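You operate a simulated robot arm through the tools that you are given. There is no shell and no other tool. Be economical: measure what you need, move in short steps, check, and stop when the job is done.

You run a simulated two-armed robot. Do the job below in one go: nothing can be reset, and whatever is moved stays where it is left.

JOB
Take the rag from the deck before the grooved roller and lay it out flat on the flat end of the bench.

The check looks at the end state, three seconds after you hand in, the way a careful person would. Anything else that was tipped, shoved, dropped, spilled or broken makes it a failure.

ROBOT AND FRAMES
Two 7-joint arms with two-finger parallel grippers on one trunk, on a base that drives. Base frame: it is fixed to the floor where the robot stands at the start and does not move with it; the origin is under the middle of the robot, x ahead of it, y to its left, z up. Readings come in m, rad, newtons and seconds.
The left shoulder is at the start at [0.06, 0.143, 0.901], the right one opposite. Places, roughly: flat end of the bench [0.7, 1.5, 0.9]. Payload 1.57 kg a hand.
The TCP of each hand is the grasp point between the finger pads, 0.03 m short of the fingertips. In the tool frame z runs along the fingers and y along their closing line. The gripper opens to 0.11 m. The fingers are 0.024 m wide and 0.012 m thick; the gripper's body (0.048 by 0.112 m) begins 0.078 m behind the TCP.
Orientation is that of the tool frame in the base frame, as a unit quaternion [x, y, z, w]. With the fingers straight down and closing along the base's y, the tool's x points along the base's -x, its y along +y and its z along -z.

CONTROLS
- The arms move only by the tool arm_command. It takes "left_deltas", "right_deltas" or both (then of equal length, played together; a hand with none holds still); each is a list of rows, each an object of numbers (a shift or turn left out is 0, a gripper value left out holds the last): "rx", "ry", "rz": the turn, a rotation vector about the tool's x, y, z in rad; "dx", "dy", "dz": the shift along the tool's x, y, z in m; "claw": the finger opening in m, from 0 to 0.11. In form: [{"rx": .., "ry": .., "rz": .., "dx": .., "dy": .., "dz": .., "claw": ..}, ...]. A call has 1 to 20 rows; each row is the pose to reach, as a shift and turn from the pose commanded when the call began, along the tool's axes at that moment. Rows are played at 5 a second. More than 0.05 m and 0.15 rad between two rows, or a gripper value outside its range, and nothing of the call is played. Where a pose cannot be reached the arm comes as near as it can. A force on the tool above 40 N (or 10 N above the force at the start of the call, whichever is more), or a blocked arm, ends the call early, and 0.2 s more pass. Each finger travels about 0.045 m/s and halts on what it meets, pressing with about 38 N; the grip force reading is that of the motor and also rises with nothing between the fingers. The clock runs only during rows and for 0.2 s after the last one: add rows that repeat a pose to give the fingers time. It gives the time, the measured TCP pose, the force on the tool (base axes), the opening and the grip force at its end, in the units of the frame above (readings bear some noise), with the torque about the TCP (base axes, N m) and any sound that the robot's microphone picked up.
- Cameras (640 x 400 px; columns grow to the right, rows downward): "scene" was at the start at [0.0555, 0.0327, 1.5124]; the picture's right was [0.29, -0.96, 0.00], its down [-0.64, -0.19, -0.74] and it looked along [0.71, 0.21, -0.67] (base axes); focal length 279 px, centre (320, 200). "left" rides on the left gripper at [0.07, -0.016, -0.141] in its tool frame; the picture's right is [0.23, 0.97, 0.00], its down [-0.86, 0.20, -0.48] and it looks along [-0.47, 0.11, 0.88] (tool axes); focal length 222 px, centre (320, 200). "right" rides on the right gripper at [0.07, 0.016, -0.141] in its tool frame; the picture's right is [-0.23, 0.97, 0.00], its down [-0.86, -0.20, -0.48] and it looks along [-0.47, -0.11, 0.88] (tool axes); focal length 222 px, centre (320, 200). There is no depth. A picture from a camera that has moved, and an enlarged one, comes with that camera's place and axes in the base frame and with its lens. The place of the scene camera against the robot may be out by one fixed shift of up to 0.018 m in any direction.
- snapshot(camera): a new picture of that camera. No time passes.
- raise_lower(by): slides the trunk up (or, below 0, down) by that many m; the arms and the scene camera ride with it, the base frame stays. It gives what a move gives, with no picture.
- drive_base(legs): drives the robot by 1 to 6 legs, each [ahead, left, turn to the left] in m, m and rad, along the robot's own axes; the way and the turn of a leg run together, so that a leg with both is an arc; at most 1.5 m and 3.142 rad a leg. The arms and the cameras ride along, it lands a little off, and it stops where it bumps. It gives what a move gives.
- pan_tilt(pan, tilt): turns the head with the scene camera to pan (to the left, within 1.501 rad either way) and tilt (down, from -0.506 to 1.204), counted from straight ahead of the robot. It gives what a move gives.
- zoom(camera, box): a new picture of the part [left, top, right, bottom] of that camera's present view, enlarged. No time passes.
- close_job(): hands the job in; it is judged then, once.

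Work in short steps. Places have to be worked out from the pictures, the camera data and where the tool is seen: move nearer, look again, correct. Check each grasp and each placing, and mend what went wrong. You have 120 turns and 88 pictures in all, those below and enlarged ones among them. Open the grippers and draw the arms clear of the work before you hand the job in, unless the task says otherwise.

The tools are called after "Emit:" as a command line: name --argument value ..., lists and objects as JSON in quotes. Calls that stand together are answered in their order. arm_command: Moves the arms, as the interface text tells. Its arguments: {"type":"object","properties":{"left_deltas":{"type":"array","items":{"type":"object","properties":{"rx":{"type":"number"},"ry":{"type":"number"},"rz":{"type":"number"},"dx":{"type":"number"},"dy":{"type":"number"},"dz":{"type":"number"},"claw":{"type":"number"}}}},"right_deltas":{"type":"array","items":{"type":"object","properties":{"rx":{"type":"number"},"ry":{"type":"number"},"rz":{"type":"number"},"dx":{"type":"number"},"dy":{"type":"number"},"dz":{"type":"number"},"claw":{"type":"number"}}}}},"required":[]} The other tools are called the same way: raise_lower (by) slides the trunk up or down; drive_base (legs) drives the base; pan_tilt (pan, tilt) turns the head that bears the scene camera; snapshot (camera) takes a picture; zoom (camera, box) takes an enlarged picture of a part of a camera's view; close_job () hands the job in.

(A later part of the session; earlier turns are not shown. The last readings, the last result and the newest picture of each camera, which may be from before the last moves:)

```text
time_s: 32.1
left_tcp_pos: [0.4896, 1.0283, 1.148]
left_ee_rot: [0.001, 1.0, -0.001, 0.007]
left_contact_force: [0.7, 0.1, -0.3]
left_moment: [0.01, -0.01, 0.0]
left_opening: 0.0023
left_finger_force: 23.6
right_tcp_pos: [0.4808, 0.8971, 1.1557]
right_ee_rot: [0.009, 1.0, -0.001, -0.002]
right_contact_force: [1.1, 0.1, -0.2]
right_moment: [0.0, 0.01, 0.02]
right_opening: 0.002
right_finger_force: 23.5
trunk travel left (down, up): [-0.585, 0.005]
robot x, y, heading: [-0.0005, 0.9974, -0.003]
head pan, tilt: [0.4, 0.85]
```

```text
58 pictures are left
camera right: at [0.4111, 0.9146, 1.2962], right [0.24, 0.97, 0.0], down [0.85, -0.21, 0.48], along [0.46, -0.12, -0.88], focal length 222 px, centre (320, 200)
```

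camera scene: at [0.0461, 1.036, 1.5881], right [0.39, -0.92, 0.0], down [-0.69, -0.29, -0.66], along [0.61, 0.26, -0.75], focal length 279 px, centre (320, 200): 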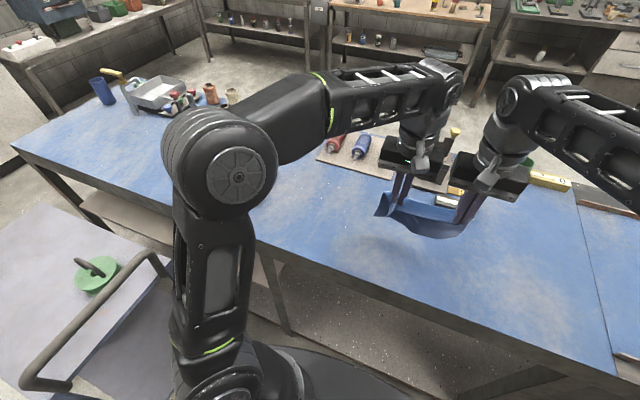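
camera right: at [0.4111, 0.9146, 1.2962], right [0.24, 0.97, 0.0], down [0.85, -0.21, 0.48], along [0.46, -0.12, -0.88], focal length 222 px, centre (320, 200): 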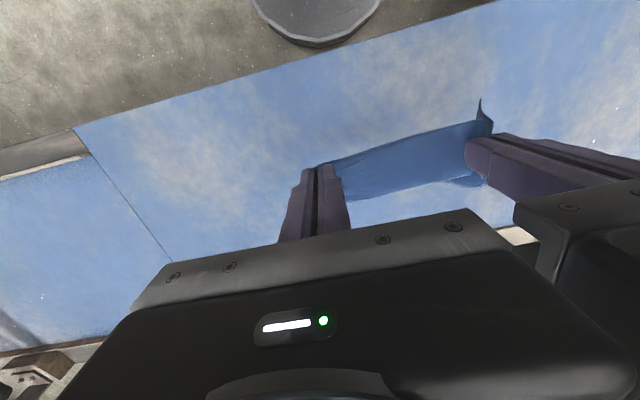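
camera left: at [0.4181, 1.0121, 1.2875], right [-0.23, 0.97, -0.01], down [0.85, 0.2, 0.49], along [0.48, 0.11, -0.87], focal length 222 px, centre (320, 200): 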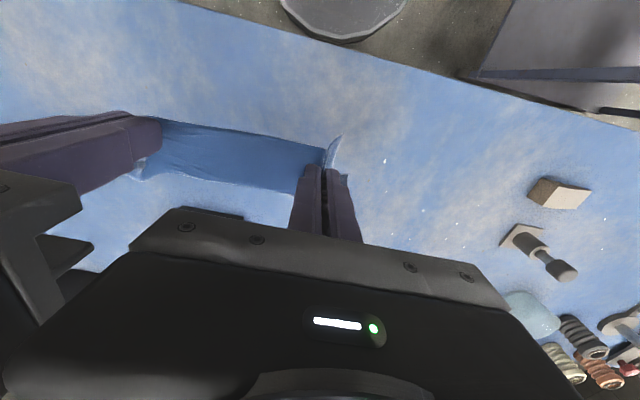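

The bench front here is at x≈0.39 and nearest items start at x≈0.78, so the rag fits at x 0.45–0.66. I drive 0.12 m more left, then reach forward.

Emit:
drive_base --legs '[[0, 0.12, 0]]'

Emit:
arm_command --left_deltas '[{"dx": -0.03, "dy": 0.02, "dz": 0.01}, {"dx": -0.06, "dy": 0.04, "dz": 0.01}, {"dx": -0.09, "dy": 0.06, "dz": 0.01}, {"dx": -0.12, "dy": 0.07, "dz": 0.02}, {"dx": -0.15, "dy": 0.07, "dz": 0.03}, {"dx": -0.165, "dy": 0.07, "dz": 0.04}, {"dx": -0.165, "dy": 0.07, "dz": 0.04}, {"dx": -0.165, "dy": 0.07, "dz": 0.04}]' --right_deltas '[{"dx": -0.03, "dy": 0.02, "dz": 0.01}, {"dx": -0.06, "dy": 0.04, "dz": 0.01}, {"dx": -0.09, "dy": 0.06, "dz": 0.01}, {"dx": -0.12, "dy": 0.07, "dz": 0.02}, {"dx": -0.15, "dy": 0.07, "dz": 0.03}, {"dx": -0.165, "dy": 0.07, "dz": 0.045}, {"dx": -0.165, "dy": 0.07, "dz": 0.045}, {"dx": -0.165, "dy": 0.07, "dz": 0.045}]'

Emit:
snapshot --camera "scene"

Emit:
snapshot --camera "left"

```text
time_s: 33.4
left_tcp_pos: [0.4902, 1.1523, 1.1475]
left_ee_rot: [-0.001, 1.0, -0.003, 0.007]
left_contact_force: [0.0, -1.5, 0.2]
left_moment: [-0.02, 0.02, 0.0]
left_opening: 0.0029
left_finger_force: 23.5
right_tcp_pos: [0.4805, 1.0208, 1.1551]
right_ee_rot: [0.007, 1.0, -0.001, -0.002]
right_contact_force: [-0.5, 0.3, 0.3]
right_moment: [-0.03, -0.02, 0.0]
right_opening: 0.0018
right_finger_force: 23.1
trunk travel left (down, up): [-0.585, 0.005]
robot x, y, heading: [-0.0029, 1.1169, 0.008]
head pan, tilt: [0.4, 0.85]
```

```text
time_s: 35.2
left_tcp_pos: [0.5564, 1.2001, 1.1383]
left_ee_rot: [-0.003, 1.0, 0.002, 0.007]
left_contact_force: [-0.4, 1.3, -0.7]
left_moment: [-0.08, 0.03, 0.0]
left_opening: 0.0026
left_finger_force: 23.9
left hand out of reach, approached as far as the arm can: row 3, 4, 5, 6, 7, 8
right_tcp_pos: [0.5316, 1.0477, 1.1443]
right_ee_rot: [0.008, 1.0, -0.006, -0.002]
right_contact_force: [-0.7, -2.2, 0.3]
right_moment: [0.07, -0.04, -0.03]
right_opening: 0.0
right_finger_force: 21.8
right hand out of reach, approached as far as the arm can: row 2, 3, 4, 5, 6, 7, 8
trunk travel left (down, up): [-0.585, 0.005]
robot x, y, heading: [0.0002, 1.1221, 0.004]
head pan, tilt: [0.4, 0.85]
```

```text
57 pictures are left
camera scene: at [0.0457, 1.1574, 1.5881], right [0.39, -0.92, 0.0], down [-0.69, -0.29, -0.66], along [0.61, 0.26, -0.75], focal length 279 px, centre (320, 200)
```

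scene: 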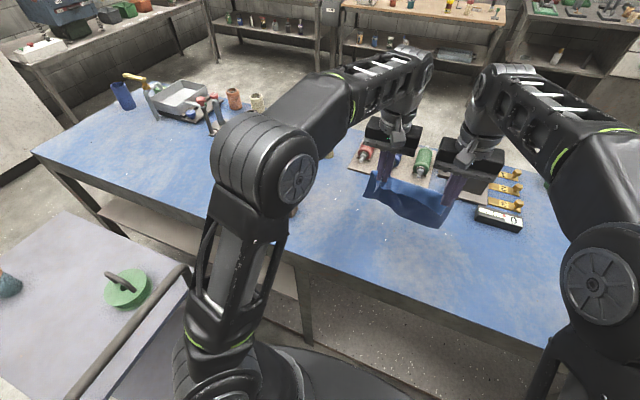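

```text
56 pictures are left
camera left: at [0.4847, 1.1832, 1.2785], right [-0.23, 0.97, 0.0], down [0.85, 0.2, 0.49], along [0.48, 0.11, -0.87], focal length 222 px, centre (320, 200)
```

left: 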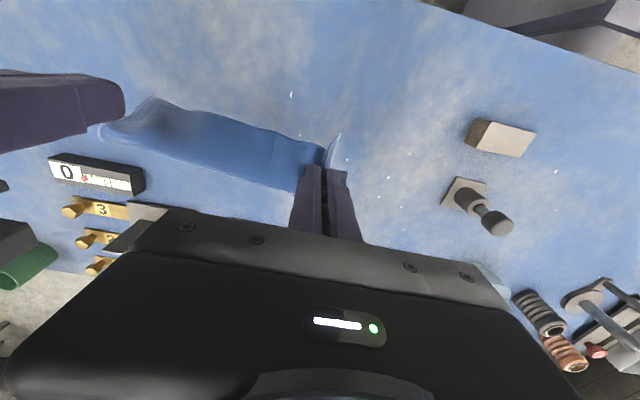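

The reach limit made the hands spread and the right reads 0.0 opening, so that corner may have slipped. Checking with the right camera.

Emit:
snapshot --camera "right"

Emit:
zoom --camera "scene" --box '[330, 130, 490, 240]'

```text
55 pictures are left
camera right: at [0.4615, 1.0671, 1.2852], right [0.24, 0.97, -0.01], down [0.85, -0.21, 0.48], along [0.46, -0.12, -0.88], focal length 222 px, centre (320, 200)
```

right: 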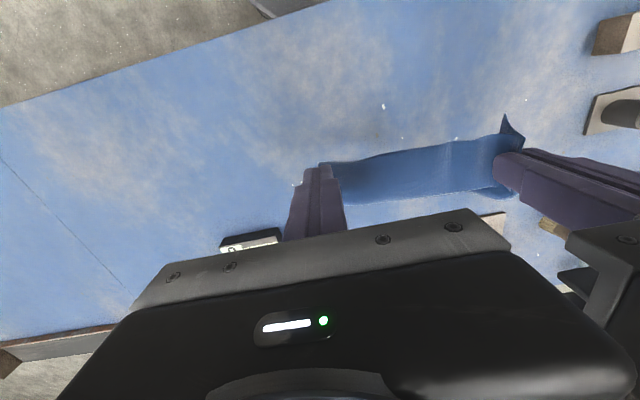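

```text
3.64 times, centred on (410, 185) of scene
camera zoom: at [0.0457, 1.1574, 1.5881], right [0.39, -0.92, 0.0], down [-0.69, -0.29, -0.66], along [0.61, 0.26, -0.75], focal length 1015 px, centre (-7, 254)
```

zoom: 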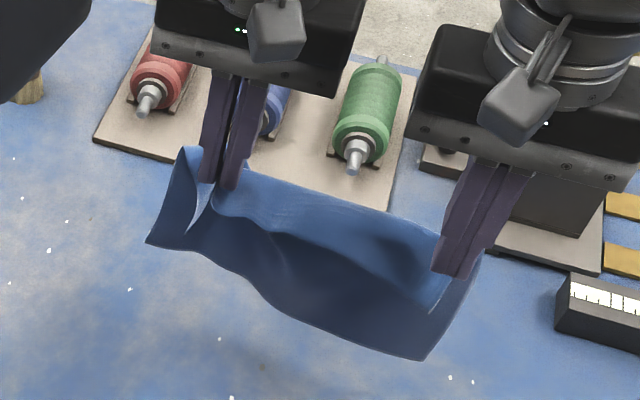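

Both corners are still held, the right only by a thin layer. Reach is better lower down; I lower both 2 cm gently and watch where they go.

Emit:
arm_command --left_deltas '[{"dz": 0.005}, {"dz": 0.01}, {"dz": 0.015}, {"dz": 0.02}]' --right_deltas '[{"dz": 0.005, "dy": 0.003}, {"dz": 0.01, "dy": 0.006}, {"dz": 0.015, "dy": 0.01}, {"dz": 0.02, "dy": 0.012}]'

```text
time_s: 36.2
left_tcp_pos: [0.5584, 1.1954, 1.1173]
left_ee_rot: [-0.002, 1.0, -0.002, 0.008]
left_contact_force: [-0.2, -0.6, -0.2]
left_moment: [0.01, 0.01, 0.0]
left_opening: 0.0025
left_finger_force: 24.1
right_tcp_pos: [0.5374, 1.0615, 1.119]
right_ee_rot: [0.008, 1.0, -0.001, -0.002]
right_contact_force: [-0.2, 0.5, 0.1]
right_moment: [0.01, 0.01, 0.01]
right_opening: 0.0
right_finger_force: 20.9
trunk travel left (down, up): [-0.585, 0.005]
robot x, y, heading: [-0.0025, 1.1146, 0.005]
head pan, tilt: [0.4, 0.85]
```

The commanded pose follows the reached one. The right gripper reading looks like an empty grip, so I look.

Emit:
zoom --camera "scene" --box '[330, 130, 490, 240]'

Emit:
zoom --camera "right" --box '[220, 80, 540, 280]'

```text
3.64 times, centred on (410, 185) of scene
camera zoom: at [0.0459, 1.1571, 1.5881], right [0.39, -0.92, 0.0], down [-0.69, -0.29, -0.66], along [0.61, 0.26, -0.75], focal length 1015 px, centre (-7, 254)
```

zoom: 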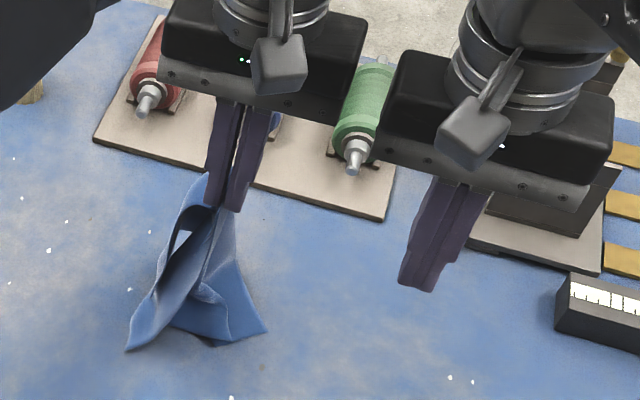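

```text
2.00 times, centred on (380, 180) of right
camera zoom: at [0.4679, 1.079, 1.2598], right [0.24, 0.97, 0.0], down [0.85, -0.21, 0.48], along [0.46, -0.12, -0.88], focal length 444 px, centre (200, 240)
```

zoom: 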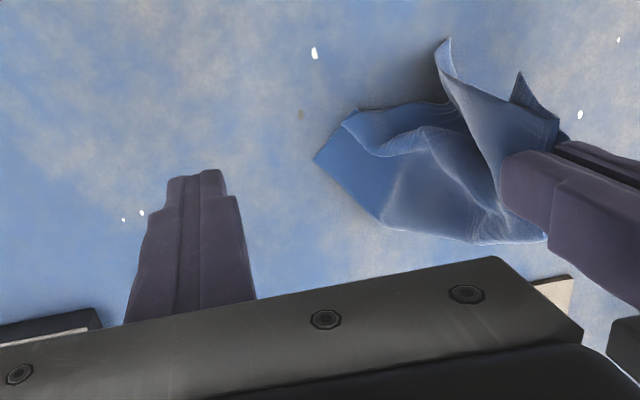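

The right corner slipped free; the rag hangs from the left by one corner. I'll move the right away, then lay the rag by drawing it diagonally while lowering, and afterwards pull out the corners. First positioning.

Emit:
arm_command --left_deltas '[{"dz": 0.0}, {"dz": 0.0}, {"dy": -0.03}, {"dy": -0.06}, {"dy": -0.09}, {"dy": -0.12}, {"dy": -0.125, "dz": 0.01}, {"dy": -0.125, "dz": 0.02}]' --right_deltas '[{"dx": 0.04, "dy": -0.03}, {"dx": 0.08, "dy": -0.06}, {"dx": 0.1, "dy": -0.1}, {"dx": 0.12, "dy": -0.14}, {"dx": 0.13, "dy": -0.18}, {"dx": 0.13, "dy": -0.2}, {"dx": 0.13, "dy": -0.2}, {"dx": 0.13, "dy": -0.2}]'

Emit:
snapshot --camera "scene"

Emit:
snapshot --camera "left"

```text
time_s: 38.0
left_tcp_pos: [0.5584, 1.0628, 1.0938]
left_ee_rot: [-0.002, 1.0, -0.001, 0.007]
left_contact_force: [0.5, 0.7, -0.3]
left_moment: [0.0, 0.02, -0.02]
left_opening: 0.0026
left_finger_force: 24.1
left hand out of reach, approached as far as the arm can: row 5, 6, 7
right_tcp_pos: [0.4065, 0.8653, 1.1135]
right_ee_rot: [0.006, 1.0, -0.001, -0.002]
right_contact_force: [0.0, -0.7, 0.8]
right_moment: [0.06, 0.01, 0.02]
right_opening: 0.0
right_finger_force: 21.6
trunk travel left (down, up): [-0.585, 0.005]
robot x, y, heading: [-0.0015, 1.1177, 0.009]
head pan, tilt: [0.4, 0.85]
```

```text
51 pictures are left
camera scene: at [0.0467, 1.1556, 1.5881], right [0.39, -0.92, 0.0], down [-0.69, -0.29, -0.66], along [0.61, 0.26, -0.75], focal length 279 px, centre (320, 200)
```

scene: 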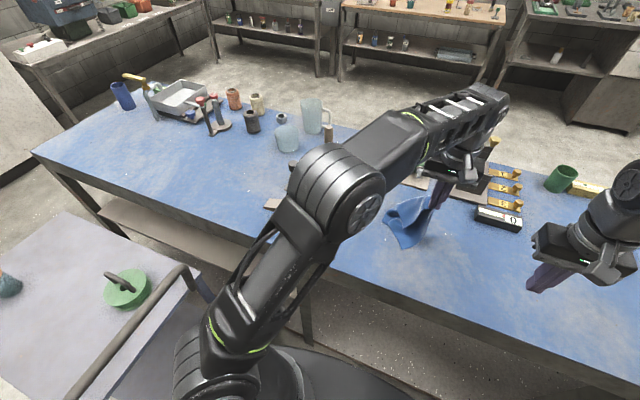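

```text
50 pictures are left
camera left: at [0.4872, 1.0454, 1.2356], right [-0.23, 0.97, -0.01], down [0.85, 0.2, 0.49], along [0.48, 0.11, -0.87], focal length 222 px, centre (320, 200)
```

left: 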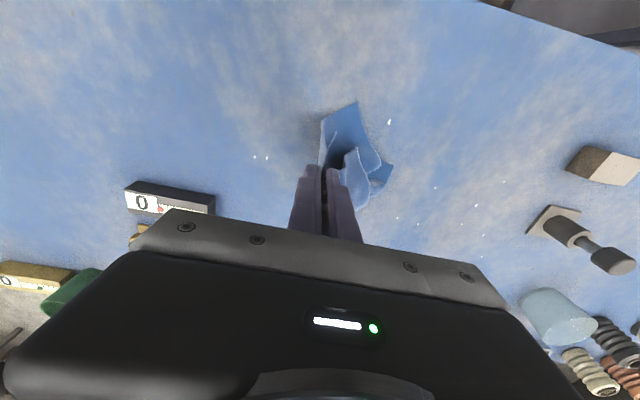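

The rag's lower tip touches the bench. I lift slightly so it hangs free, then lower along a diagonal toward (0.46, 1.32) so it lays out behind the hand.

Emit:
arm_command --left_deltas '[{"dx": 0.015, "dz": -0.015}, {"dx": 0.028, "dz": -0.035}, {"dx": 0.028, "dz": -0.035}, {"dx": 0.028, "dz": -0.035}, {"dx": 0.033, "dy": 0.018, "dz": -0.02}, {"dx": 0.038, "dy": 0.036, "dz": -0.005}, {"dx": 0.044, "dy": 0.058, "dz": 0.012}, {"dx": 0.05, "dy": 0.08, "dz": 0.03}, {"dx": 0.056, "dy": 0.103, "dz": 0.05}, {"dx": 0.062, "dy": 0.126, "dz": 0.07}, {"dx": 0.068, "dy": 0.149, "dz": 0.09}, {"dx": 0.074, "dy": 0.172, "dz": 0.11}, {"dx": 0.08, "dy": 0.195, "dz": 0.13}, {"dx": 0.086, "dy": 0.218, "dz": 0.15}, {"dx": 0.092, "dy": 0.24, "dz": 0.165}, {"dx": 0.098, "dy": 0.26, "dz": 0.175}, {"dx": 0.098, "dy": 0.26, "dz": 0.175}]'

Emit:
snapshot --camera "scene"

Emit:
snapshot --camera "left"

Emit:
snapshot --camera "right"

```text
time_s: 41.0
left_tcp_pos: [0.4813, 1.2778, 0.9527]
left_ee_rot: [-0.001, 1.0, -0.008, 0.016]
left_contact_force: [-4.7, -0.7, 17.5]
left_moment: [-0.22, 0.3, -0.06]
left_opening: 0.0023
left_finger_force: 23.5
left hand out of reach, approached as far as the arm can: row 2, 3, 4
right_tcp_pos: [0.4055, 0.8654, 1.1151]
right_ee_rot: [0.007, 1.0, -0.002, -0.001]
right_contact_force: [0.2, 0.0, 0.3]
right_moment: [-0.04, 0.02, -0.01]
right_opening: 0.0002
right_finger_force: 21.1
trunk travel left (down, up): [-0.585, 0.005]
robot x, y, heading: [-0.0, 1.118, 0.004]
head pan, tilt: [0.4, 0.85]
stopped in row 15 (left hand): the force on the tool passed its limit (the readings are from after the stop); the commanded pose is now the measured one
```

```text
49 pictures are left
camera scene: at [0.045, 1.1571, 1.5883], right [0.39, -0.92, 0.0], down [-0.69, -0.29, -0.66], along [0.61, 0.26, -0.75], focal length 279 px, centre (320, 200)
```

scene: 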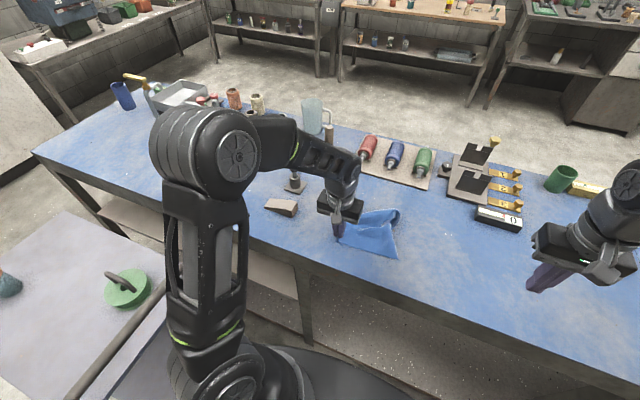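

```text
48 pictures are left
camera left: at [0.4068, 1.2632, 1.0916], right [-0.23, 0.97, -0.02], down [0.84, 0.21, 0.5], along [0.49, 0.1, -0.86], focal length 222 px, centre (320, 200)
```

left: 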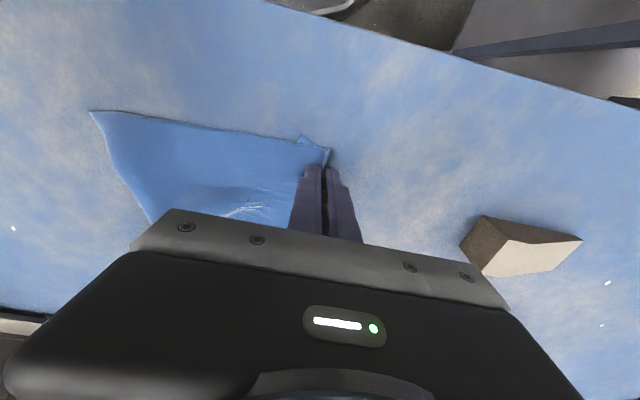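

```text
47 pictures are left
camera right: at [0.3362, 0.8825, 1.2565], right [0.24, 0.97, 0.0], down [0.85, -0.21, 0.48], along [0.46, -0.12, -0.88], focal length 222 px, centre (320, 200)
```

right: 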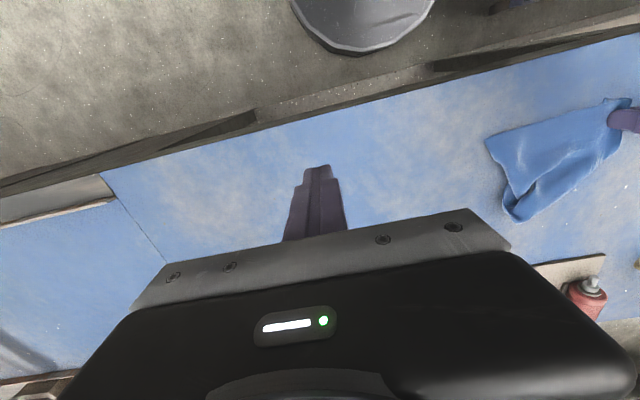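

The surface here is at the same height (contact at TCP 0.953) and the rag has mostly spread. I release the left corner, raise and draw back to inspect.

Emit:
arm_command --left_deltas '[{"dz": -0.002}, {"dz": -0.002, "claw": 0.012}, {"dz": -0.002, "claw": 0.03}, {"dz": -0.002, "claw": 0.03}, {"dz": -0.02}, {"dz": -0.06}, {"dz": -0.09}, {"dz": -0.11, "dy": 0.03}, {"dz": -0.12, "dy": 0.07}, {"dz": -0.12, "dy": 0.1, "dx": 0.02}, {"dz": -0.12, "dy": 0.13, "dx": 0.04}, {"dz": -0.12, "dy": 0.15, "dx": 0.05}]'

Emit:
zoom --camera "scene" --box '[300, 170, 460, 270]'

Emit:
snapshot --camera "left"

```text
time_s: 43.6
left_tcp_pos: [0.4286, 1.4302, 1.0684]
left_ee_rot: [-0.001, 1.0, -0.007, 0.014]
left_contact_force: [-0.4, 0.5, -0.3]
left_moment: [-0.03, -0.02, -0.02]
left_opening: 0.0298
left_finger_force: 0.0
right_tcp_pos: [0.4071, 0.8653, 1.1145]
right_ee_rot: [0.007, 1.0, -0.002, -0.002]
right_contact_force: [-0.1, -0.9, -0.3]
right_moment: [-0.01, -0.02, 0.0]
right_opening: 0.0
right_finger_force: 21.5
trunk travel left (down, up): [-0.585, 0.005]
robot x, y, heading: [0.0008, 1.118, 0.003]
head pan, tilt: [0.4, 0.85]
```

```text
4.00 times, centred on (380, 220) of scene
camera zoom: at [0.0458, 1.1574, 1.5881], right [0.39, -0.92, 0.0], down [-0.69, -0.29, -0.66], along [0.61, 0.26, -0.75], focal length 1116 px, centre (80, 120)
```

zoom: 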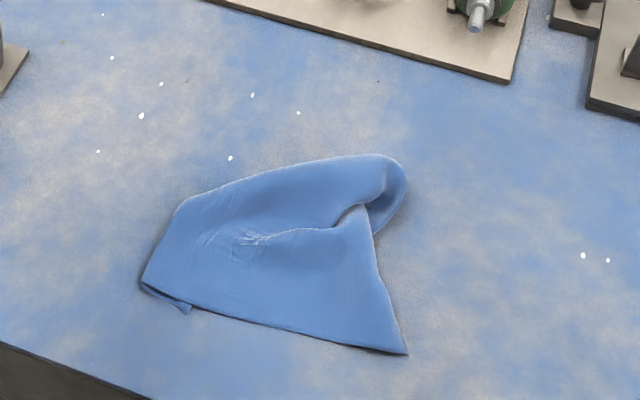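

```text
45 pictures are left
camera left: at [0.3544, 1.4144, 1.207], right [-0.23, 0.97, -0.02], down [0.84, 0.21, 0.5], along [0.49, 0.1, -0.87], focal length 222 px, centre (320, 200)
```

left: 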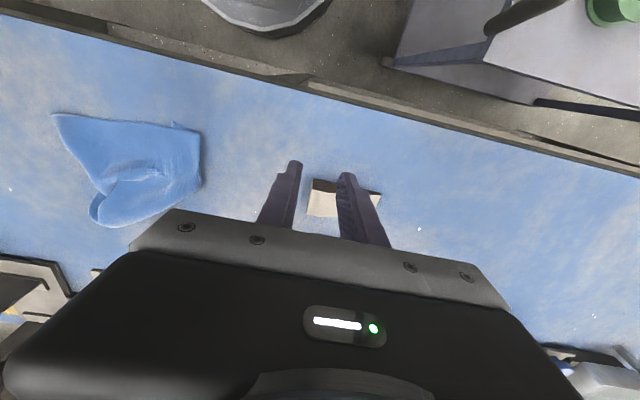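

The front edge is fairly straight, but the back part seems folded over. I zoom in harder to understand the layers.

Emit:
zoom --camera "scene" --box '[330, 202, 410, 262]'

Emit:
zoom --camera "left" --box '[40, 95, 220, 240]'

Emit:
zoom --camera "right" --box '[470, 80, 640, 230]'

```text
6.67 times, centred on (370, 232) of scene
camera zoom: at [0.0458, 1.1574, 1.5881], right [0.39, -0.92, 0.0], down [-0.69, -0.29, -0.66], along [0.61, 0.26, -0.75], focal length 1860 px, centre (-13, -13)
```

zoom: 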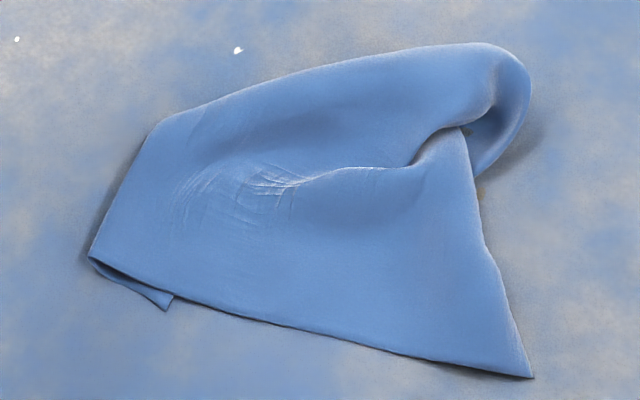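

```text
2.76 times, centred on (130, 168) of left
camera zoom: at [0.3544, 1.4144, 1.207], right [-0.23, 0.97, -0.02], down [0.84, 0.21, 0.5], along [0.49, 0.1, -0.87], focal length 613 px, centre (844, 290)
```

zoom: 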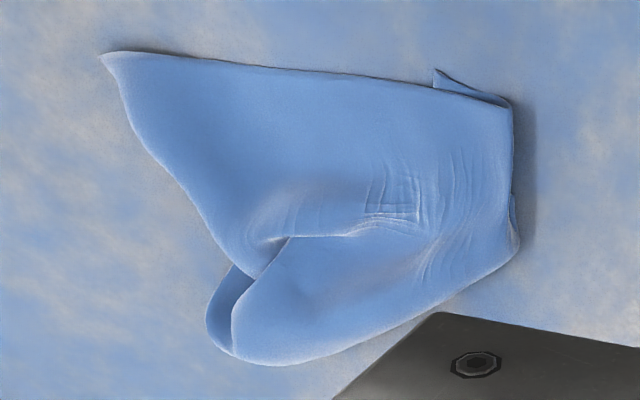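

```text
2.67 times, centred on (555, 155) of right
camera zoom: at [0.3368, 0.8827, 1.2562], right [0.24, 0.97, 0.0], down [0.85, -0.21, 0.48], along [0.46, -0.12, -0.88], focal length 592 px, centre (-307, 320)
```

zoom: 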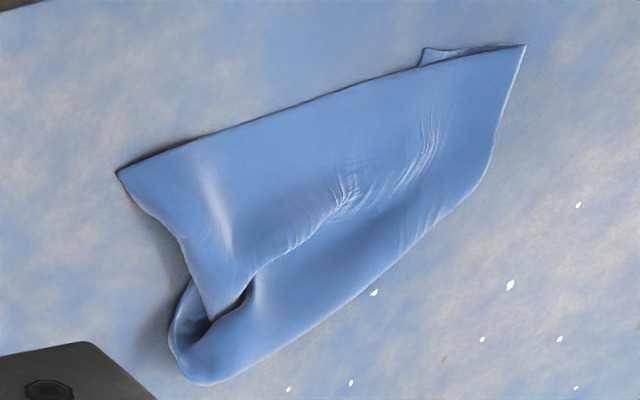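

The rag is folded along its far diagonal with a second layer beneath; the front edge P1 (0.467,1.288)–P4 (0.481,1.105) is one full side of the rag. Plan: pinch both ends of that side, lift so the rest hangs open, and lay again. I move the hands over these ends.

Emit:
arm_command --left_deltas '[{"dx": -0.01, "dy": -0.03, "claw": 0.04}, {"dx": -0.02, "dy": -0.06}, {"dx": -0.03, "dy": -0.09}, {"dx": -0.04, "dy": -0.12}, {"dx": -0.05, "dy": -0.15}, {"dx": -0.058, "dy": -0.168, "dz": 0.02}, {"dx": -0.058, "dy": -0.168, "dz": 0.05}, {"dx": -0.058, "dy": -0.168, "dz": 0.068}, {"dx": -0.058, "dy": -0.168, "dz": 0.068}]' --right_deltas '[{"dx": -0.01, "dy": 0.03, "claw": 0.04}, {"dx": -0.02, "dy": 0.07}, {"dx": -0.04, "dy": 0.11}, {"dx": -0.05, "dy": 0.15}, {"dx": -0.06, "dy": 0.19, "dz": 0.01}, {"dx": -0.08, "dy": 0.23, "dz": 0.03}, {"dx": -0.09, "dy": 0.26, "dz": 0.06}, {"dx": -0.09, "dy": 0.275, "dz": 0.095}, {"dx": -0.09, "dy": 0.275, "dz": 0.115}]'

Emit:
snapshot --camera "left"

Emit:
snapshot --camera "right"

```text
time_s: 45.6
left_tcp_pos: [0.4861, 1.2605, 1.0029]
left_ee_rot: [0.0, 1.0, -0.007, 0.014]
left_contact_force: [0.1, -0.9, 0.2]
left_moment: [-0.02, 0.03, -0.01]
left_opening: 0.0402
left_finger_force: 0.1
right_tcp_pos: [0.502, 1.137, 0.9976]
right_ee_rot: [0.007, 1.0, -0.001, -0.002]
right_contact_force: [-0.4, -0.7, -0.2]
right_moment: [0.02, -0.03, 0.03]
right_opening: 0.0399
right_finger_force: 0.1
trunk travel left (down, up): [-0.585, 0.005]
robot x, y, heading: [-0.0026, 1.117, 0.004]
head pan, tilt: [0.4, 0.85]
```

```text
41 pictures are left
camera left: at [0.4125, 1.2456, 1.1422], right [-0.23, 0.97, -0.02], down [0.84, 0.21, 0.5], along [0.49, 0.1, -0.87], focal length 222 px, centre (320, 200)
```

left: 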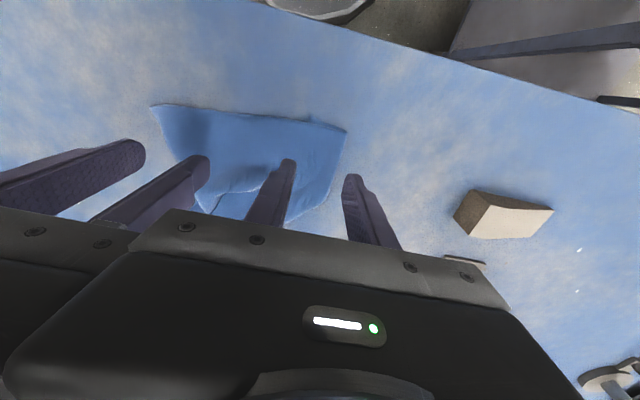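

```text
40 pictures are left
camera right: at [0.4324, 1.155, 1.1395], right [0.24, 0.97, 0.0], down [0.85, -0.21, 0.48], along [0.46, -0.12, -0.88], focal length 222 px, centre (320, 200)
```

right: 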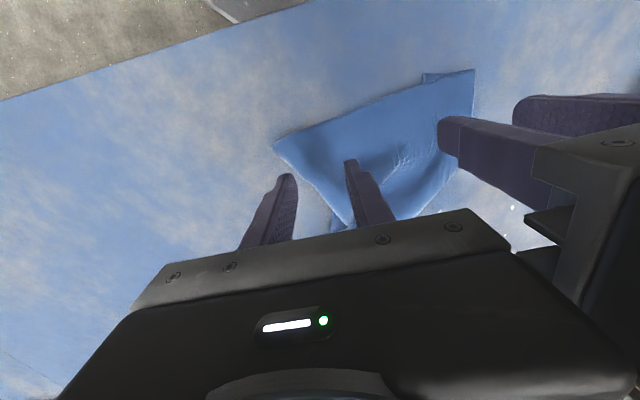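

P1 is at (0.456,1.278), P4 at (0.476,1.097). The gripper bodies would clash at the right spacing, so I turn the right hand 60° to pinch its corner across the bisector, and place both at their pinch spots.

Emit:
arm_command --right_deltas '[{"dy": -0.03, "dz": -0.01}, {"dy": -0.03, "rz": -0.15, "claw": 0.03}, {"dy": -0.03, "rz": -0.3}, {"dy": -0.03, "rz": -0.45}, {"dy": -0.03, "rz": -0.6}, {"dy": -0.03, "rz": -0.75}, {"dy": -0.03, "rz": -0.9}, {"dy": -0.03, "rz": -1.05}, {"dy": -0.015, "rz": -1.05, "dx": 0.003}, {"dy": -0.001, "rz": -1.05, "dx": 0.003}, {"dy": -0.001, "rz": -1.05, "dx": 0.003, "dz": 0.02}]' --left_deltas '[{"claw": 0.03}, {"dy": 0}, {"dy": 0}, {"dy": 0}, {"dy": 0}, {"dy": 0}, {"dy": 0}, {"dx": 0.011}, {"dx": 0.011}, {"dx": 0.011, "dy": -0.012}, {"dx": 0.011, "dy": -0.012, "dz": 0.024}]'

Emit:
snapshot --camera "left"

Emit:
snapshot --camera "right"

```text
time_s: 48.0
left_tcp_pos: [0.4799, 1.2493, 0.9793]
left_ee_rot: [0.0, 1.0, -0.006, 0.015]
left_contact_force: [-0.3, 0.0, -0.3]
left_moment: [-0.03, 0.06, -0.03]
left_opening: 0.0301
left_finger_force: 0.1
right_tcp_pos: [0.4973, 1.1372, 0.9786]
right_ee_rot: [-0.496, 0.868, 0.0, -0.002]
right_contact_force: [1.0, -0.8, -0.5]
right_moment: [-0.02, 0.02, -0.01]
right_opening: 0.0298
right_finger_force: 0.0
trunk travel left (down, up): [-0.585, 0.005]
robot x, y, heading: [-0.0037, 1.1182, 0.002]
head pan, tilt: [0.4, 0.85]
```

```text
39 pictures are left
camera left: at [0.4052, 1.234, 1.1194], right [-0.23, 0.97, -0.02], down [0.84, 0.21, 0.5], along [0.49, 0.1, -0.87], focal length 222 px, centre (320, 200)
```

left: 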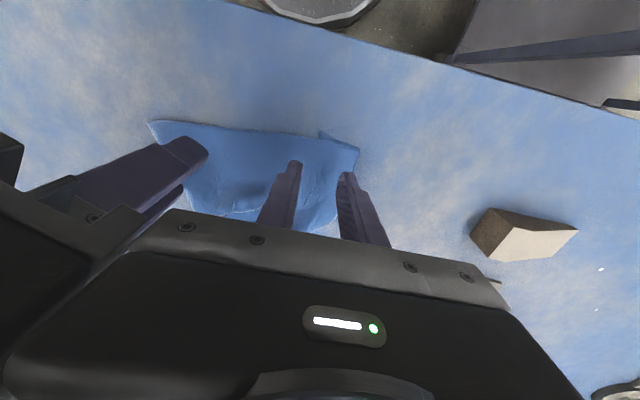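

```text
38 pictures are left
camera right: at [0.4481, 1.0862, 1.1205], right [-0.72, 0.69, 0.0], down [0.61, 0.64, 0.47], along [0.33, 0.34, -0.88], focal length 222 px, centre (320, 200)
```

right: 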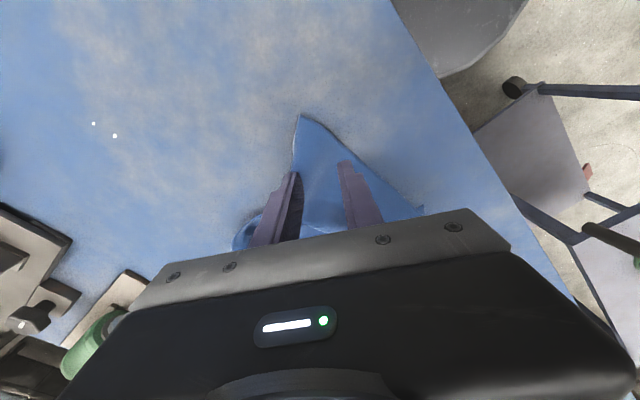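

Both pairs of fingers sit well over the corners. Lower to contact and press lightly.

Emit:
arm_command --left_deltas '[{"dy": -0.001, "dz": 0.015}, {"dy": -0.001, "dz": 0.023}, {"dy": -0.001, "dz": 0.026}, {"dy": -0.001, "dz": 0.028}, {"dy": -0.001, "dz": 0.03}, {"dy": -0.001, "dz": 0.031}]' --right_deltas '[{"dz": 0.015}, {"dz": 0.023}, {"dz": 0.026}, {"dz": 0.028}, {"dz": 0.03}, {"dz": 0.031}]'

```text
time_s: 49.4
left_tcp_pos: [0.4767, 1.2477, 0.9519]
left_ee_rot: [0.0, 1.0, -0.007, 0.02]
left_contact_force: [7.4, 1.7, 26.9]
left_moment: [0.57, 0.03, -0.13]
left_opening: 0.0304
left_finger_force: 0.4
right_tcp_pos: [0.4966, 1.1382, 0.952]
right_ee_rot: [-0.496, 0.868, -0.001, 0.003]
right_contact_force: [2.0, -2.0, 33.7]
right_moment: [-0.36, -0.57, -0.1]
right_opening: 0.0306
right_finger_force: 0.1
trunk travel left (down, up): [-0.585, 0.005]
robot x, y, heading: [-0.0035, 1.1196, 0.001]
head pan, tilt: [0.4, 0.85]
```

Good contact on both. Closing both grippers.

Emit:
arm_command --left_deltas '[{"claw": 0.022}, {"claw": 0.014}, {"claw": 0.006}, {"claw": 0.0}, {"claw": 0.0}, {"claw": 0.0}, {"claw": 0.0}]' --right_deltas '[{"dz": -0.0005, "claw": 0.022}, {"dz": -0.0005, "claw": 0.014}, {"dz": -0.0005, "claw": 0.006}, {"dz": -0.0005, "claw": 0.0}, {"dz": -0.0005, "claw": 0.0}, {"dz": -0.0005, "claw": 0.0}, {"dz": -0.0005, "claw": 0.0}]'

Emit:
snapshot --camera "left"

Emit:
snapshot --camera "right"

```text
time_s: 49.9
left_tcp_pos: [0.4783, 1.2496, 0.9525]
left_ee_rot: [-0.001, 1.0, -0.006, 0.019]
left_contact_force: [-1.0, 4.4, 24.1]
left_moment: [0.25, 0.23, -0.03]
left_opening: 0.0069
left_finger_force: 10.5
right_tcp_pos: [0.4983, 1.1378, 0.9514]
right_ee_rot: [-0.494, 0.869, -0.002, 0.005]
right_contact_force: [3.2, -3.1, 15.5]
right_moment: [-0.12, -0.17, 0.0]
right_opening: 0.0
right_finger_force: 5.4
trunk travel left (down, up): [-0.585, 0.005]
robot x, y, heading: [0.0008, 1.1204, 0.001]
head pan, tilt: [0.4, 0.85]
stopped in row 2 (left hand): the force on the tool passed its limit (the readings are from after the stop); the commanded pose is now the measured one
```

```text
37 pictures are left
camera left: at [0.4024, 1.2336, 1.0914], right [-0.23, 0.97, -0.02], down [0.84, 0.21, 0.51], along [0.5, 0.1, -0.86], focal length 222 px, centre (320, 200)
```

left: 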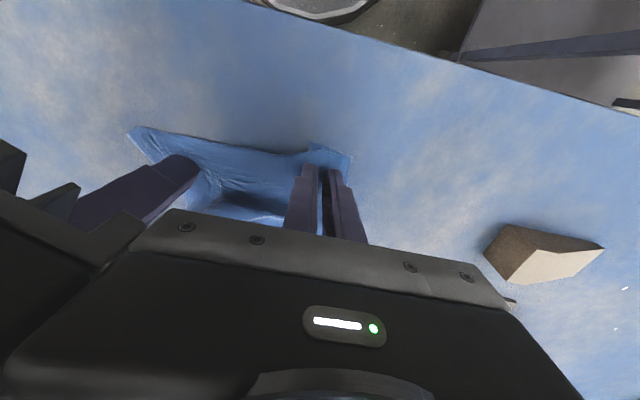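

```text
36 pictures are left
camera right: at [0.4473, 1.0858, 1.093], right [-0.72, 0.69, -0.01], down [0.6, 0.63, 0.49], along [0.34, 0.35, -0.87], focal length 222 px, centre (320, 200)
```

right: 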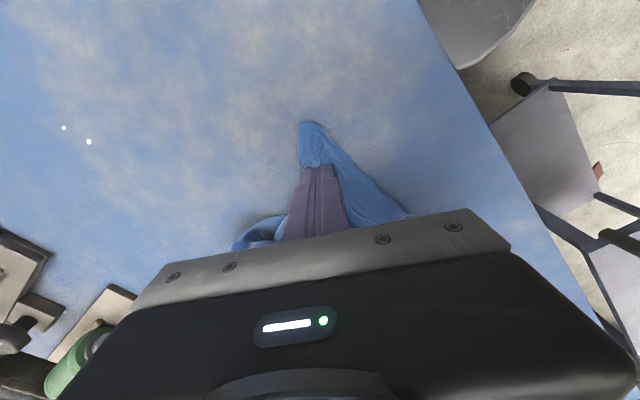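

The left holds a fold; the right reads 0.0 though cloth bunches there. I let both finish closing.

Emit:
arm_command --left_deltas '[{"claw": 0.0}, {"claw": 0.0}, {"claw": 0.0}]' --right_deltas '[{"claw": 0.0}, {"claw": 0.0}, {"claw": 0.0}]'

```text
time_s: 50.7
left_tcp_pos: [0.4775, 1.2487, 0.9544]
left_ee_rot: [0.0, 1.0, -0.005, 0.019]
left_contact_force: [4.1, 4.2, 33.4]
left_moment: [0.26, 0.16, -0.09]
left_opening: 0.0014
left_finger_force: 23.6
right_tcp_pos: [0.4964, 1.1394, 0.9512]
right_ee_rot: [-0.495, 0.869, -0.002, 0.004]
right_contact_force: [5.9, -2.1, 24.8]
right_moment: [-0.12, -0.28, -0.01]
right_opening: 0.0
right_finger_force: 21.0
trunk travel left (down, up): [-0.585, 0.005]
robot x, y, heading: [-0.001, 1.1178, 0.004]
head pan, tilt: [0.4, 0.85]
```

The left holds (1.4 mm) but the right looks empty again. I reopen the right wider, lift slightly and press again in the same corner.

Emit:
arm_command --right_deltas '[{"claw": 0.015, "dz": -0.003}, {"claw": 0.03, "dz": -0.012}, {"claw": 0.042, "dz": -0.015}, {"claw": 0.042, "dz": -0.015}, {"dx": -0.002, "dz": -0.008}, {"dx": -0.002, "dz": -0.002}, {"dx": -0.002, "dz": 0.0}, {"dx": -0.002, "dz": 0.001}]'

Emit:
snapshot --camera "right"

```text
time_s: 51.2
left_tcp_pos: [0.4789, 1.2483, 0.9529]
left_ee_rot: [-0.001, 1.0, -0.007, 0.019]
left_contact_force: [-2.8, 0.9, 15.9]
left_moment: [0.07, 0.18, -0.06]
left_opening: 0.0013
left_finger_force: 22.9
right_tcp_pos: [0.4952, 1.1377, 0.952]
right_ee_rot: [-0.496, 0.868, 0.0, -0.003]
right_contact_force: [-0.8, 0.9, 1.8]
right_moment: [0.0, -0.01, 0.03]
right_opening: 0.0286
right_finger_force: 0.0
trunk travel left (down, up): [-0.585, 0.005]
robot x, y, heading: [0.0014, 1.1178, 0.001]
head pan, tilt: [0.4, 0.85]
stopped in row 2 (left hand): the force on the tool passed its limit (the readings are from after the stop); the commanded pose is now the measured one
```

```text
35 pictures are left
camera right: at [0.4461, 1.0859, 1.0948], right [-0.72, 0.69, 0.0], down [0.61, 0.64, 0.47], along [0.33, 0.34, -0.88], focal length 222 px, centre (320, 200)
```

right: 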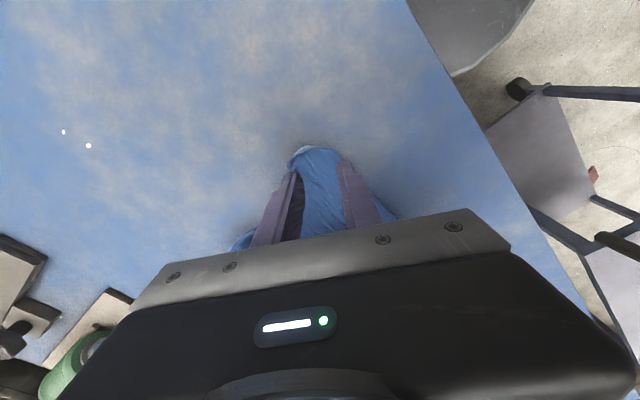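

Cloth now stands up between the right fingers. I ease the left's pressing and close the right on it.

Emit:
arm_command --left_deltas '[{"dz": -0.003}, {"dz": -0.005}, {"dz": -0.005}, {"dz": -0.005}, {"dz": -0.005}, {"dz": -0.005}, {"dz": -0.005}]' --right_deltas '[{"dz": 0.0, "claw": 0.028}, {"dz": 0.001, "claw": 0.02}, {"dz": 0.001, "claw": 0.012}, {"dz": 0.001, "claw": 0.004}, {"dz": 0.001, "claw": 0.0}, {"dz": 0.001, "claw": 0.0}, {"dz": 0.001, "claw": 0.0}]'

Emit:
snapshot --camera "right"

```text
time_s: 52.8
left_tcp_pos: [0.4773, 1.2486, 0.9571]
left_ee_rot: [-0.002, 1.0, -0.006, 0.017]
left_contact_force: [-1.1, 0.4, 0.1]
left_moment: [0.01, 0.02, -0.01]
left_opening: 0.0019
left_finger_force: 23.0
right_tcp_pos: [0.4959, 1.1365, 0.9527]
right_ee_rot: [-0.495, 0.869, -0.002, -0.005]
right_contact_force: [0.6, -1.1, 8.0]
right_moment: [-0.01, -0.07, -0.03]
right_opening: 0.0
right_finger_force: 21.2
trunk travel left (down, up): [-0.585, 0.005]
robot x, y, heading: [-0.001, 1.1169, 0.001]
head pan, tilt: [0.4, 0.85]
```

```text
34 pictures are left
camera right: at [0.4471, 1.0851, 1.0944], right [-0.72, 0.69, 0.0], down [0.61, 0.64, 0.47], along [0.33, 0.34, -0.88], focal length 222 px, centre (320, 200)
```

right: 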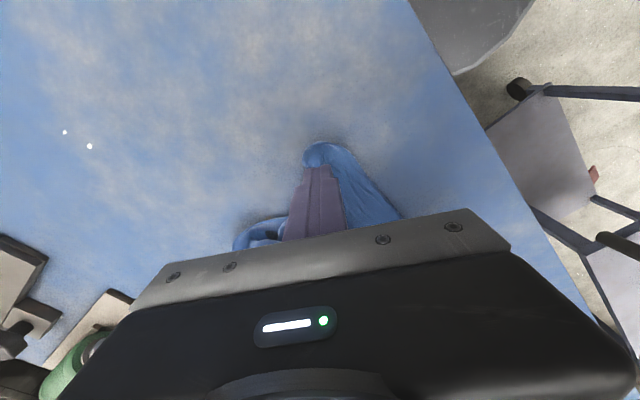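

Still empty on the right. I free the right hand and lift it away, raise the left (holding) so the bodies no longer crowd, and look again.

Emit:
arm_command --right_deltas '[{"claw": 0.015}, {"claw": 0.03, "dz": -0.01}, {"claw": 0.04, "dz": -0.04}, {"dz": -0.08}, {"dz": -0.1, "dx": 0.03}, {"dz": -0.1, "dx": 0.07}, {"dz": -0.1, "dx": 0.11}, {"dz": -0.1, "dx": 0.11}]' --left_deltas '[{"dz": 0}, {"dz": 0}, {"dz": 0}, {"dz": -0.01}, {"dz": -0.03, "dy": 0.005}, {"dz": -0.05, "dy": 0.01}, {"dz": -0.07, "dy": 0.02}, {"dz": -0.08, "dy": 0.03}]'

Emit:
zoom --camera "scene" --box '[300, 150, 460, 270]'

Emit:
snapshot --camera "right"

```text
time_s: 54.6
left_tcp_pos: [0.4741, 1.2803, 1.0344]
left_ee_rot: [-0.001, 1.0, -0.007, 0.018]
left_contact_force: [-0.2, -0.2, 0.2]
left_moment: [-0.02, -0.01, 0.03]
left_opening: 0.0013
left_finger_force: 23.1
right_tcp_pos: [0.442, 1.0426, 1.0486]
right_ee_rot: [-0.495, 0.869, -0.001, -0.005]
right_contact_force: [0.3, -0.3, 0.3]
right_moment: [-0.03, 0.06, 0.03]
right_opening: 0.0397
right_finger_force: 0.0
trunk travel left (down, up): [-0.585, 0.005]
robot x, y, heading: [0.0013, 1.1173, -0.002]
head pan, tilt: [0.4, 0.85]
```

```text
3.33 times, centred on (380, 210) of scene
camera zoom: at [0.0466, 1.1581, 1.588], right [0.39, -0.92, 0.0], down [-0.69, -0.29, -0.66], along [0.61, 0.26, -0.75], focal length 930 px, centre (120, 167)
```

zoom: 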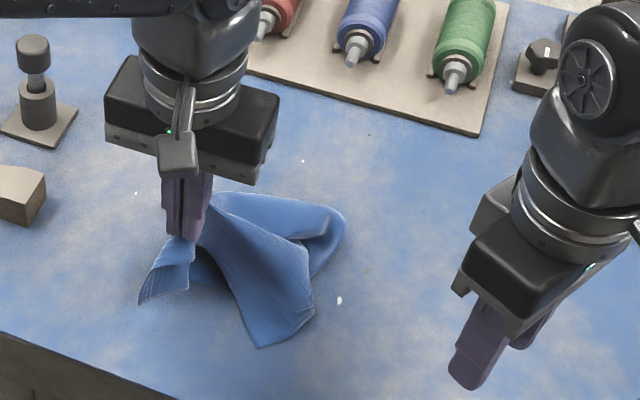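

```text
32 pictures are left
camera right: at [0.3938, 0.9909, 1.192], right [-0.72, 0.69, 0.0], down [0.61, 0.64, 0.47], along [0.32, 0.34, -0.88], focal length 222 px, centre (320, 200)
```

right: 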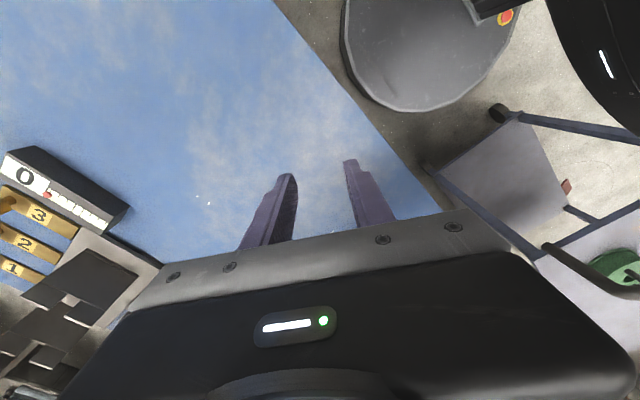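

One corner is up; the rest drapes. I lift the left higher to see how the free corners hang, aiming to take the neighbouring corner in the air.

Emit:
arm_command --left_deltas '[{"dz": -0.03}, {"dz": -0.06}, {"dz": -0.09}, {"dz": -0.11}, {"dz": -0.11}]'

Emit:
zoom --camera "scene" --box '[290, 130, 450, 270]'

Emit:
snapshot --camera "left"

```text
time_s: 55.8
left_tcp_pos: [0.4736, 1.2807, 1.1456]
left_ee_rot: [0.0, 1.0, -0.006, 0.018]
left_contact_force: [-0.9, -0.2, 0.4]
left_moment: [0.01, -0.02, 0.07]
left_opening: 0.0017
left_finger_force: 23.7
right_tcp_pos: [0.442, 1.0411, 1.0494]
right_ee_rot: [-0.495, 0.869, -0.002, -0.004]
right_contact_force: [-0.2, -0.4, 0.0]
right_moment: [0.01, -0.03, 0.0]
right_opening: 0.0399
right_finger_force: 0.0
trunk travel left (down, up): [-0.585, 0.005]
robot x, y, heading: [-0.0017, 1.1179, -0.002]
head pan, tilt: [0.4, 0.85]
```

```text
2.86 times, centred on (370, 200) of scene
camera zoom: at [0.046, 1.1574, 1.5881], right [0.39, -0.92, 0.0], down [-0.69, -0.29, -0.66], along [0.61, 0.26, -0.75], focal length 797 px, centre (177, 200)
```

zoom: 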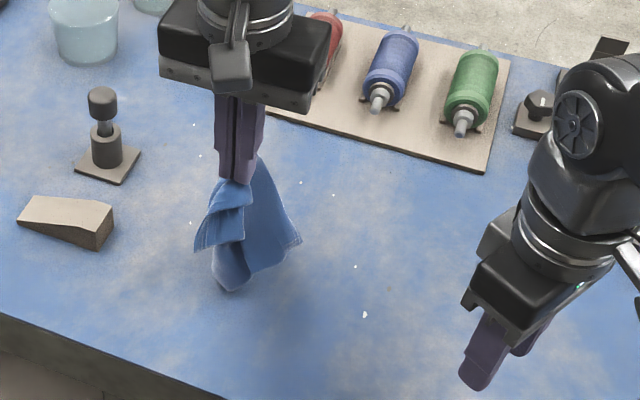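

```text
30 pictures are left
camera left: at [0.3978, 1.2648, 1.2839], right [-0.23, 0.97, -0.02], down [0.84, 0.21, 0.51], along [0.5, 0.1, -0.86], focal length 222 px, centre (320, 200)
```

left: 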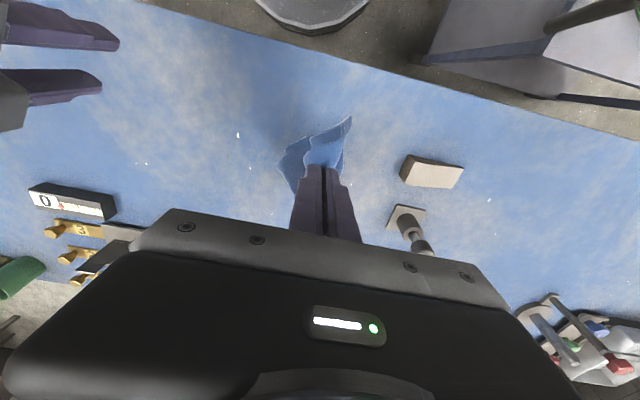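

A corner juts out to the right of the hanging bundle. Zooming to see it.

Emit:
zoom --camera "scene" --box '[325, 165, 385, 235]'

```text
5.71 times, centred on (355, 200) of scene
camera zoom: at [0.046, 1.1574, 1.5881], right [0.39, -0.92, 0.0], down [-0.69, -0.29, -0.66], along [0.61, 0.26, -0.75], focal length 1594 px, centre (120, 200)
```

zoom: 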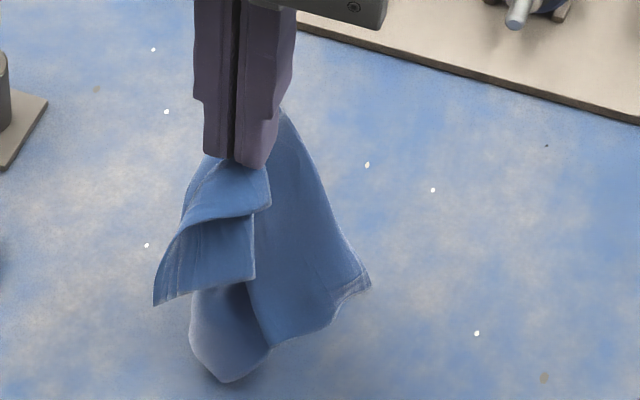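

The corner hangs at about (0.555, 1.237, 0.95), its sheet nearly in the plane through the left fingertips. I turn the right gripper by another −94° so it can straddle that sheet from above with its camera on the far side.

Emit:
arm_command --right_deltas '[{"rz": -0.15}, {"rz": -0.3}, {"rz": -0.45}, {"rz": -0.6}, {"rz": -0.75}, {"rz": -0.9}, {"rz": -1.05}, {"rz": -1.2}, {"rz": -1.35}, {"rz": -1.5}, {"rz": -1.64}, {"rz": -1.64}]'

Emit:
snapshot --camera "right"

```text
time_s: 58.4
left_tcp_pos: [0.4726, 1.28, 1.1449]
left_ee_rot: [-0.001, 1.0, -0.006, 0.017]
left_contact_force: [0.0, 0.3, -0.2]
left_moment: [0.01, 0.0, 0.02]
left_opening: 0.0016
left_finger_force: 22.9
right_tcp_pos: [0.4401, 1.0424, 1.0533]
right_ee_rot: [0.973, -0.229, -0.003, 0.004]
right_contact_force: [-0.9, 0.5, -0.4]
right_moment: [-0.01, 0.03, -0.01]
right_opening: 0.0401
right_finger_force: 0.1
trunk travel left (down, up): [-0.585, 0.005]
robot x, y, heading: [-0.0026, 1.1164, 0.005]
head pan, tilt: [0.4, 0.85]
```

```text
28 pictures are left
camera right: at [0.4962, 0.9968, 1.1943], right [-0.64, -0.77, 0.01], down [-0.67, 0.56, 0.48], along [-0.37, 0.3, -0.88], focal length 222 px, centre (320, 200)
```

right: 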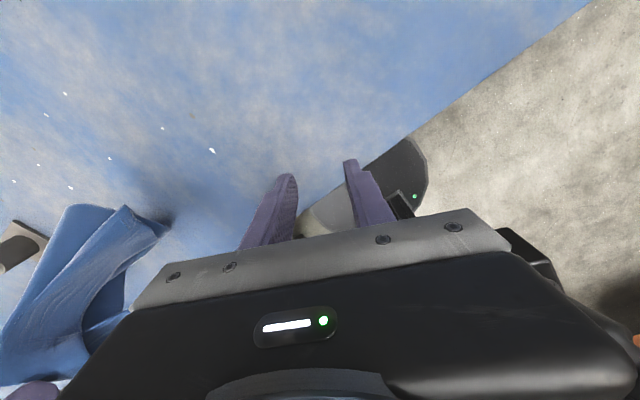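

Rotation worked, and this camera now views the hanging rag from the other side. Zooming to locate the corner.

Emit:
zoom --camera "right" --box '[0, 180, 200, 400]'

Emit:
zoom --camera "scene" --box '[325, 165, 385, 235]'

```text
1.82 times, centred on (100, 290) of right
camera zoom: at [0.4962, 0.9968, 1.1943], right [-0.64, -0.77, 0.01], down [-0.67, 0.56, 0.48], along [-0.37, 0.3, -0.88], focal length 404 px, centre (720, 36)
```

zoom: 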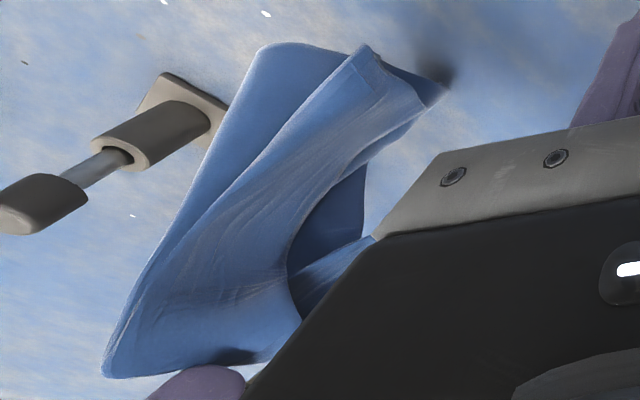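

```text
5.71 times, centred on (355, 200) of scene
camera zoom: at [0.0461, 1.1574, 1.5881], right [0.39, -0.92, 0.0], down [-0.69, -0.29, -0.66], along [0.61, 0.26, -0.75], focal length 1594 px, centre (120, 200)
```

zoom: 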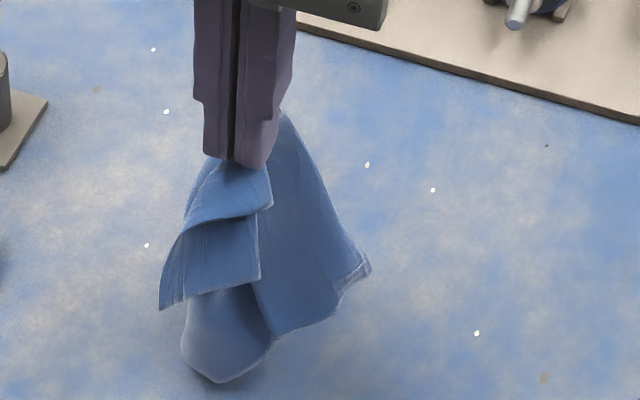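

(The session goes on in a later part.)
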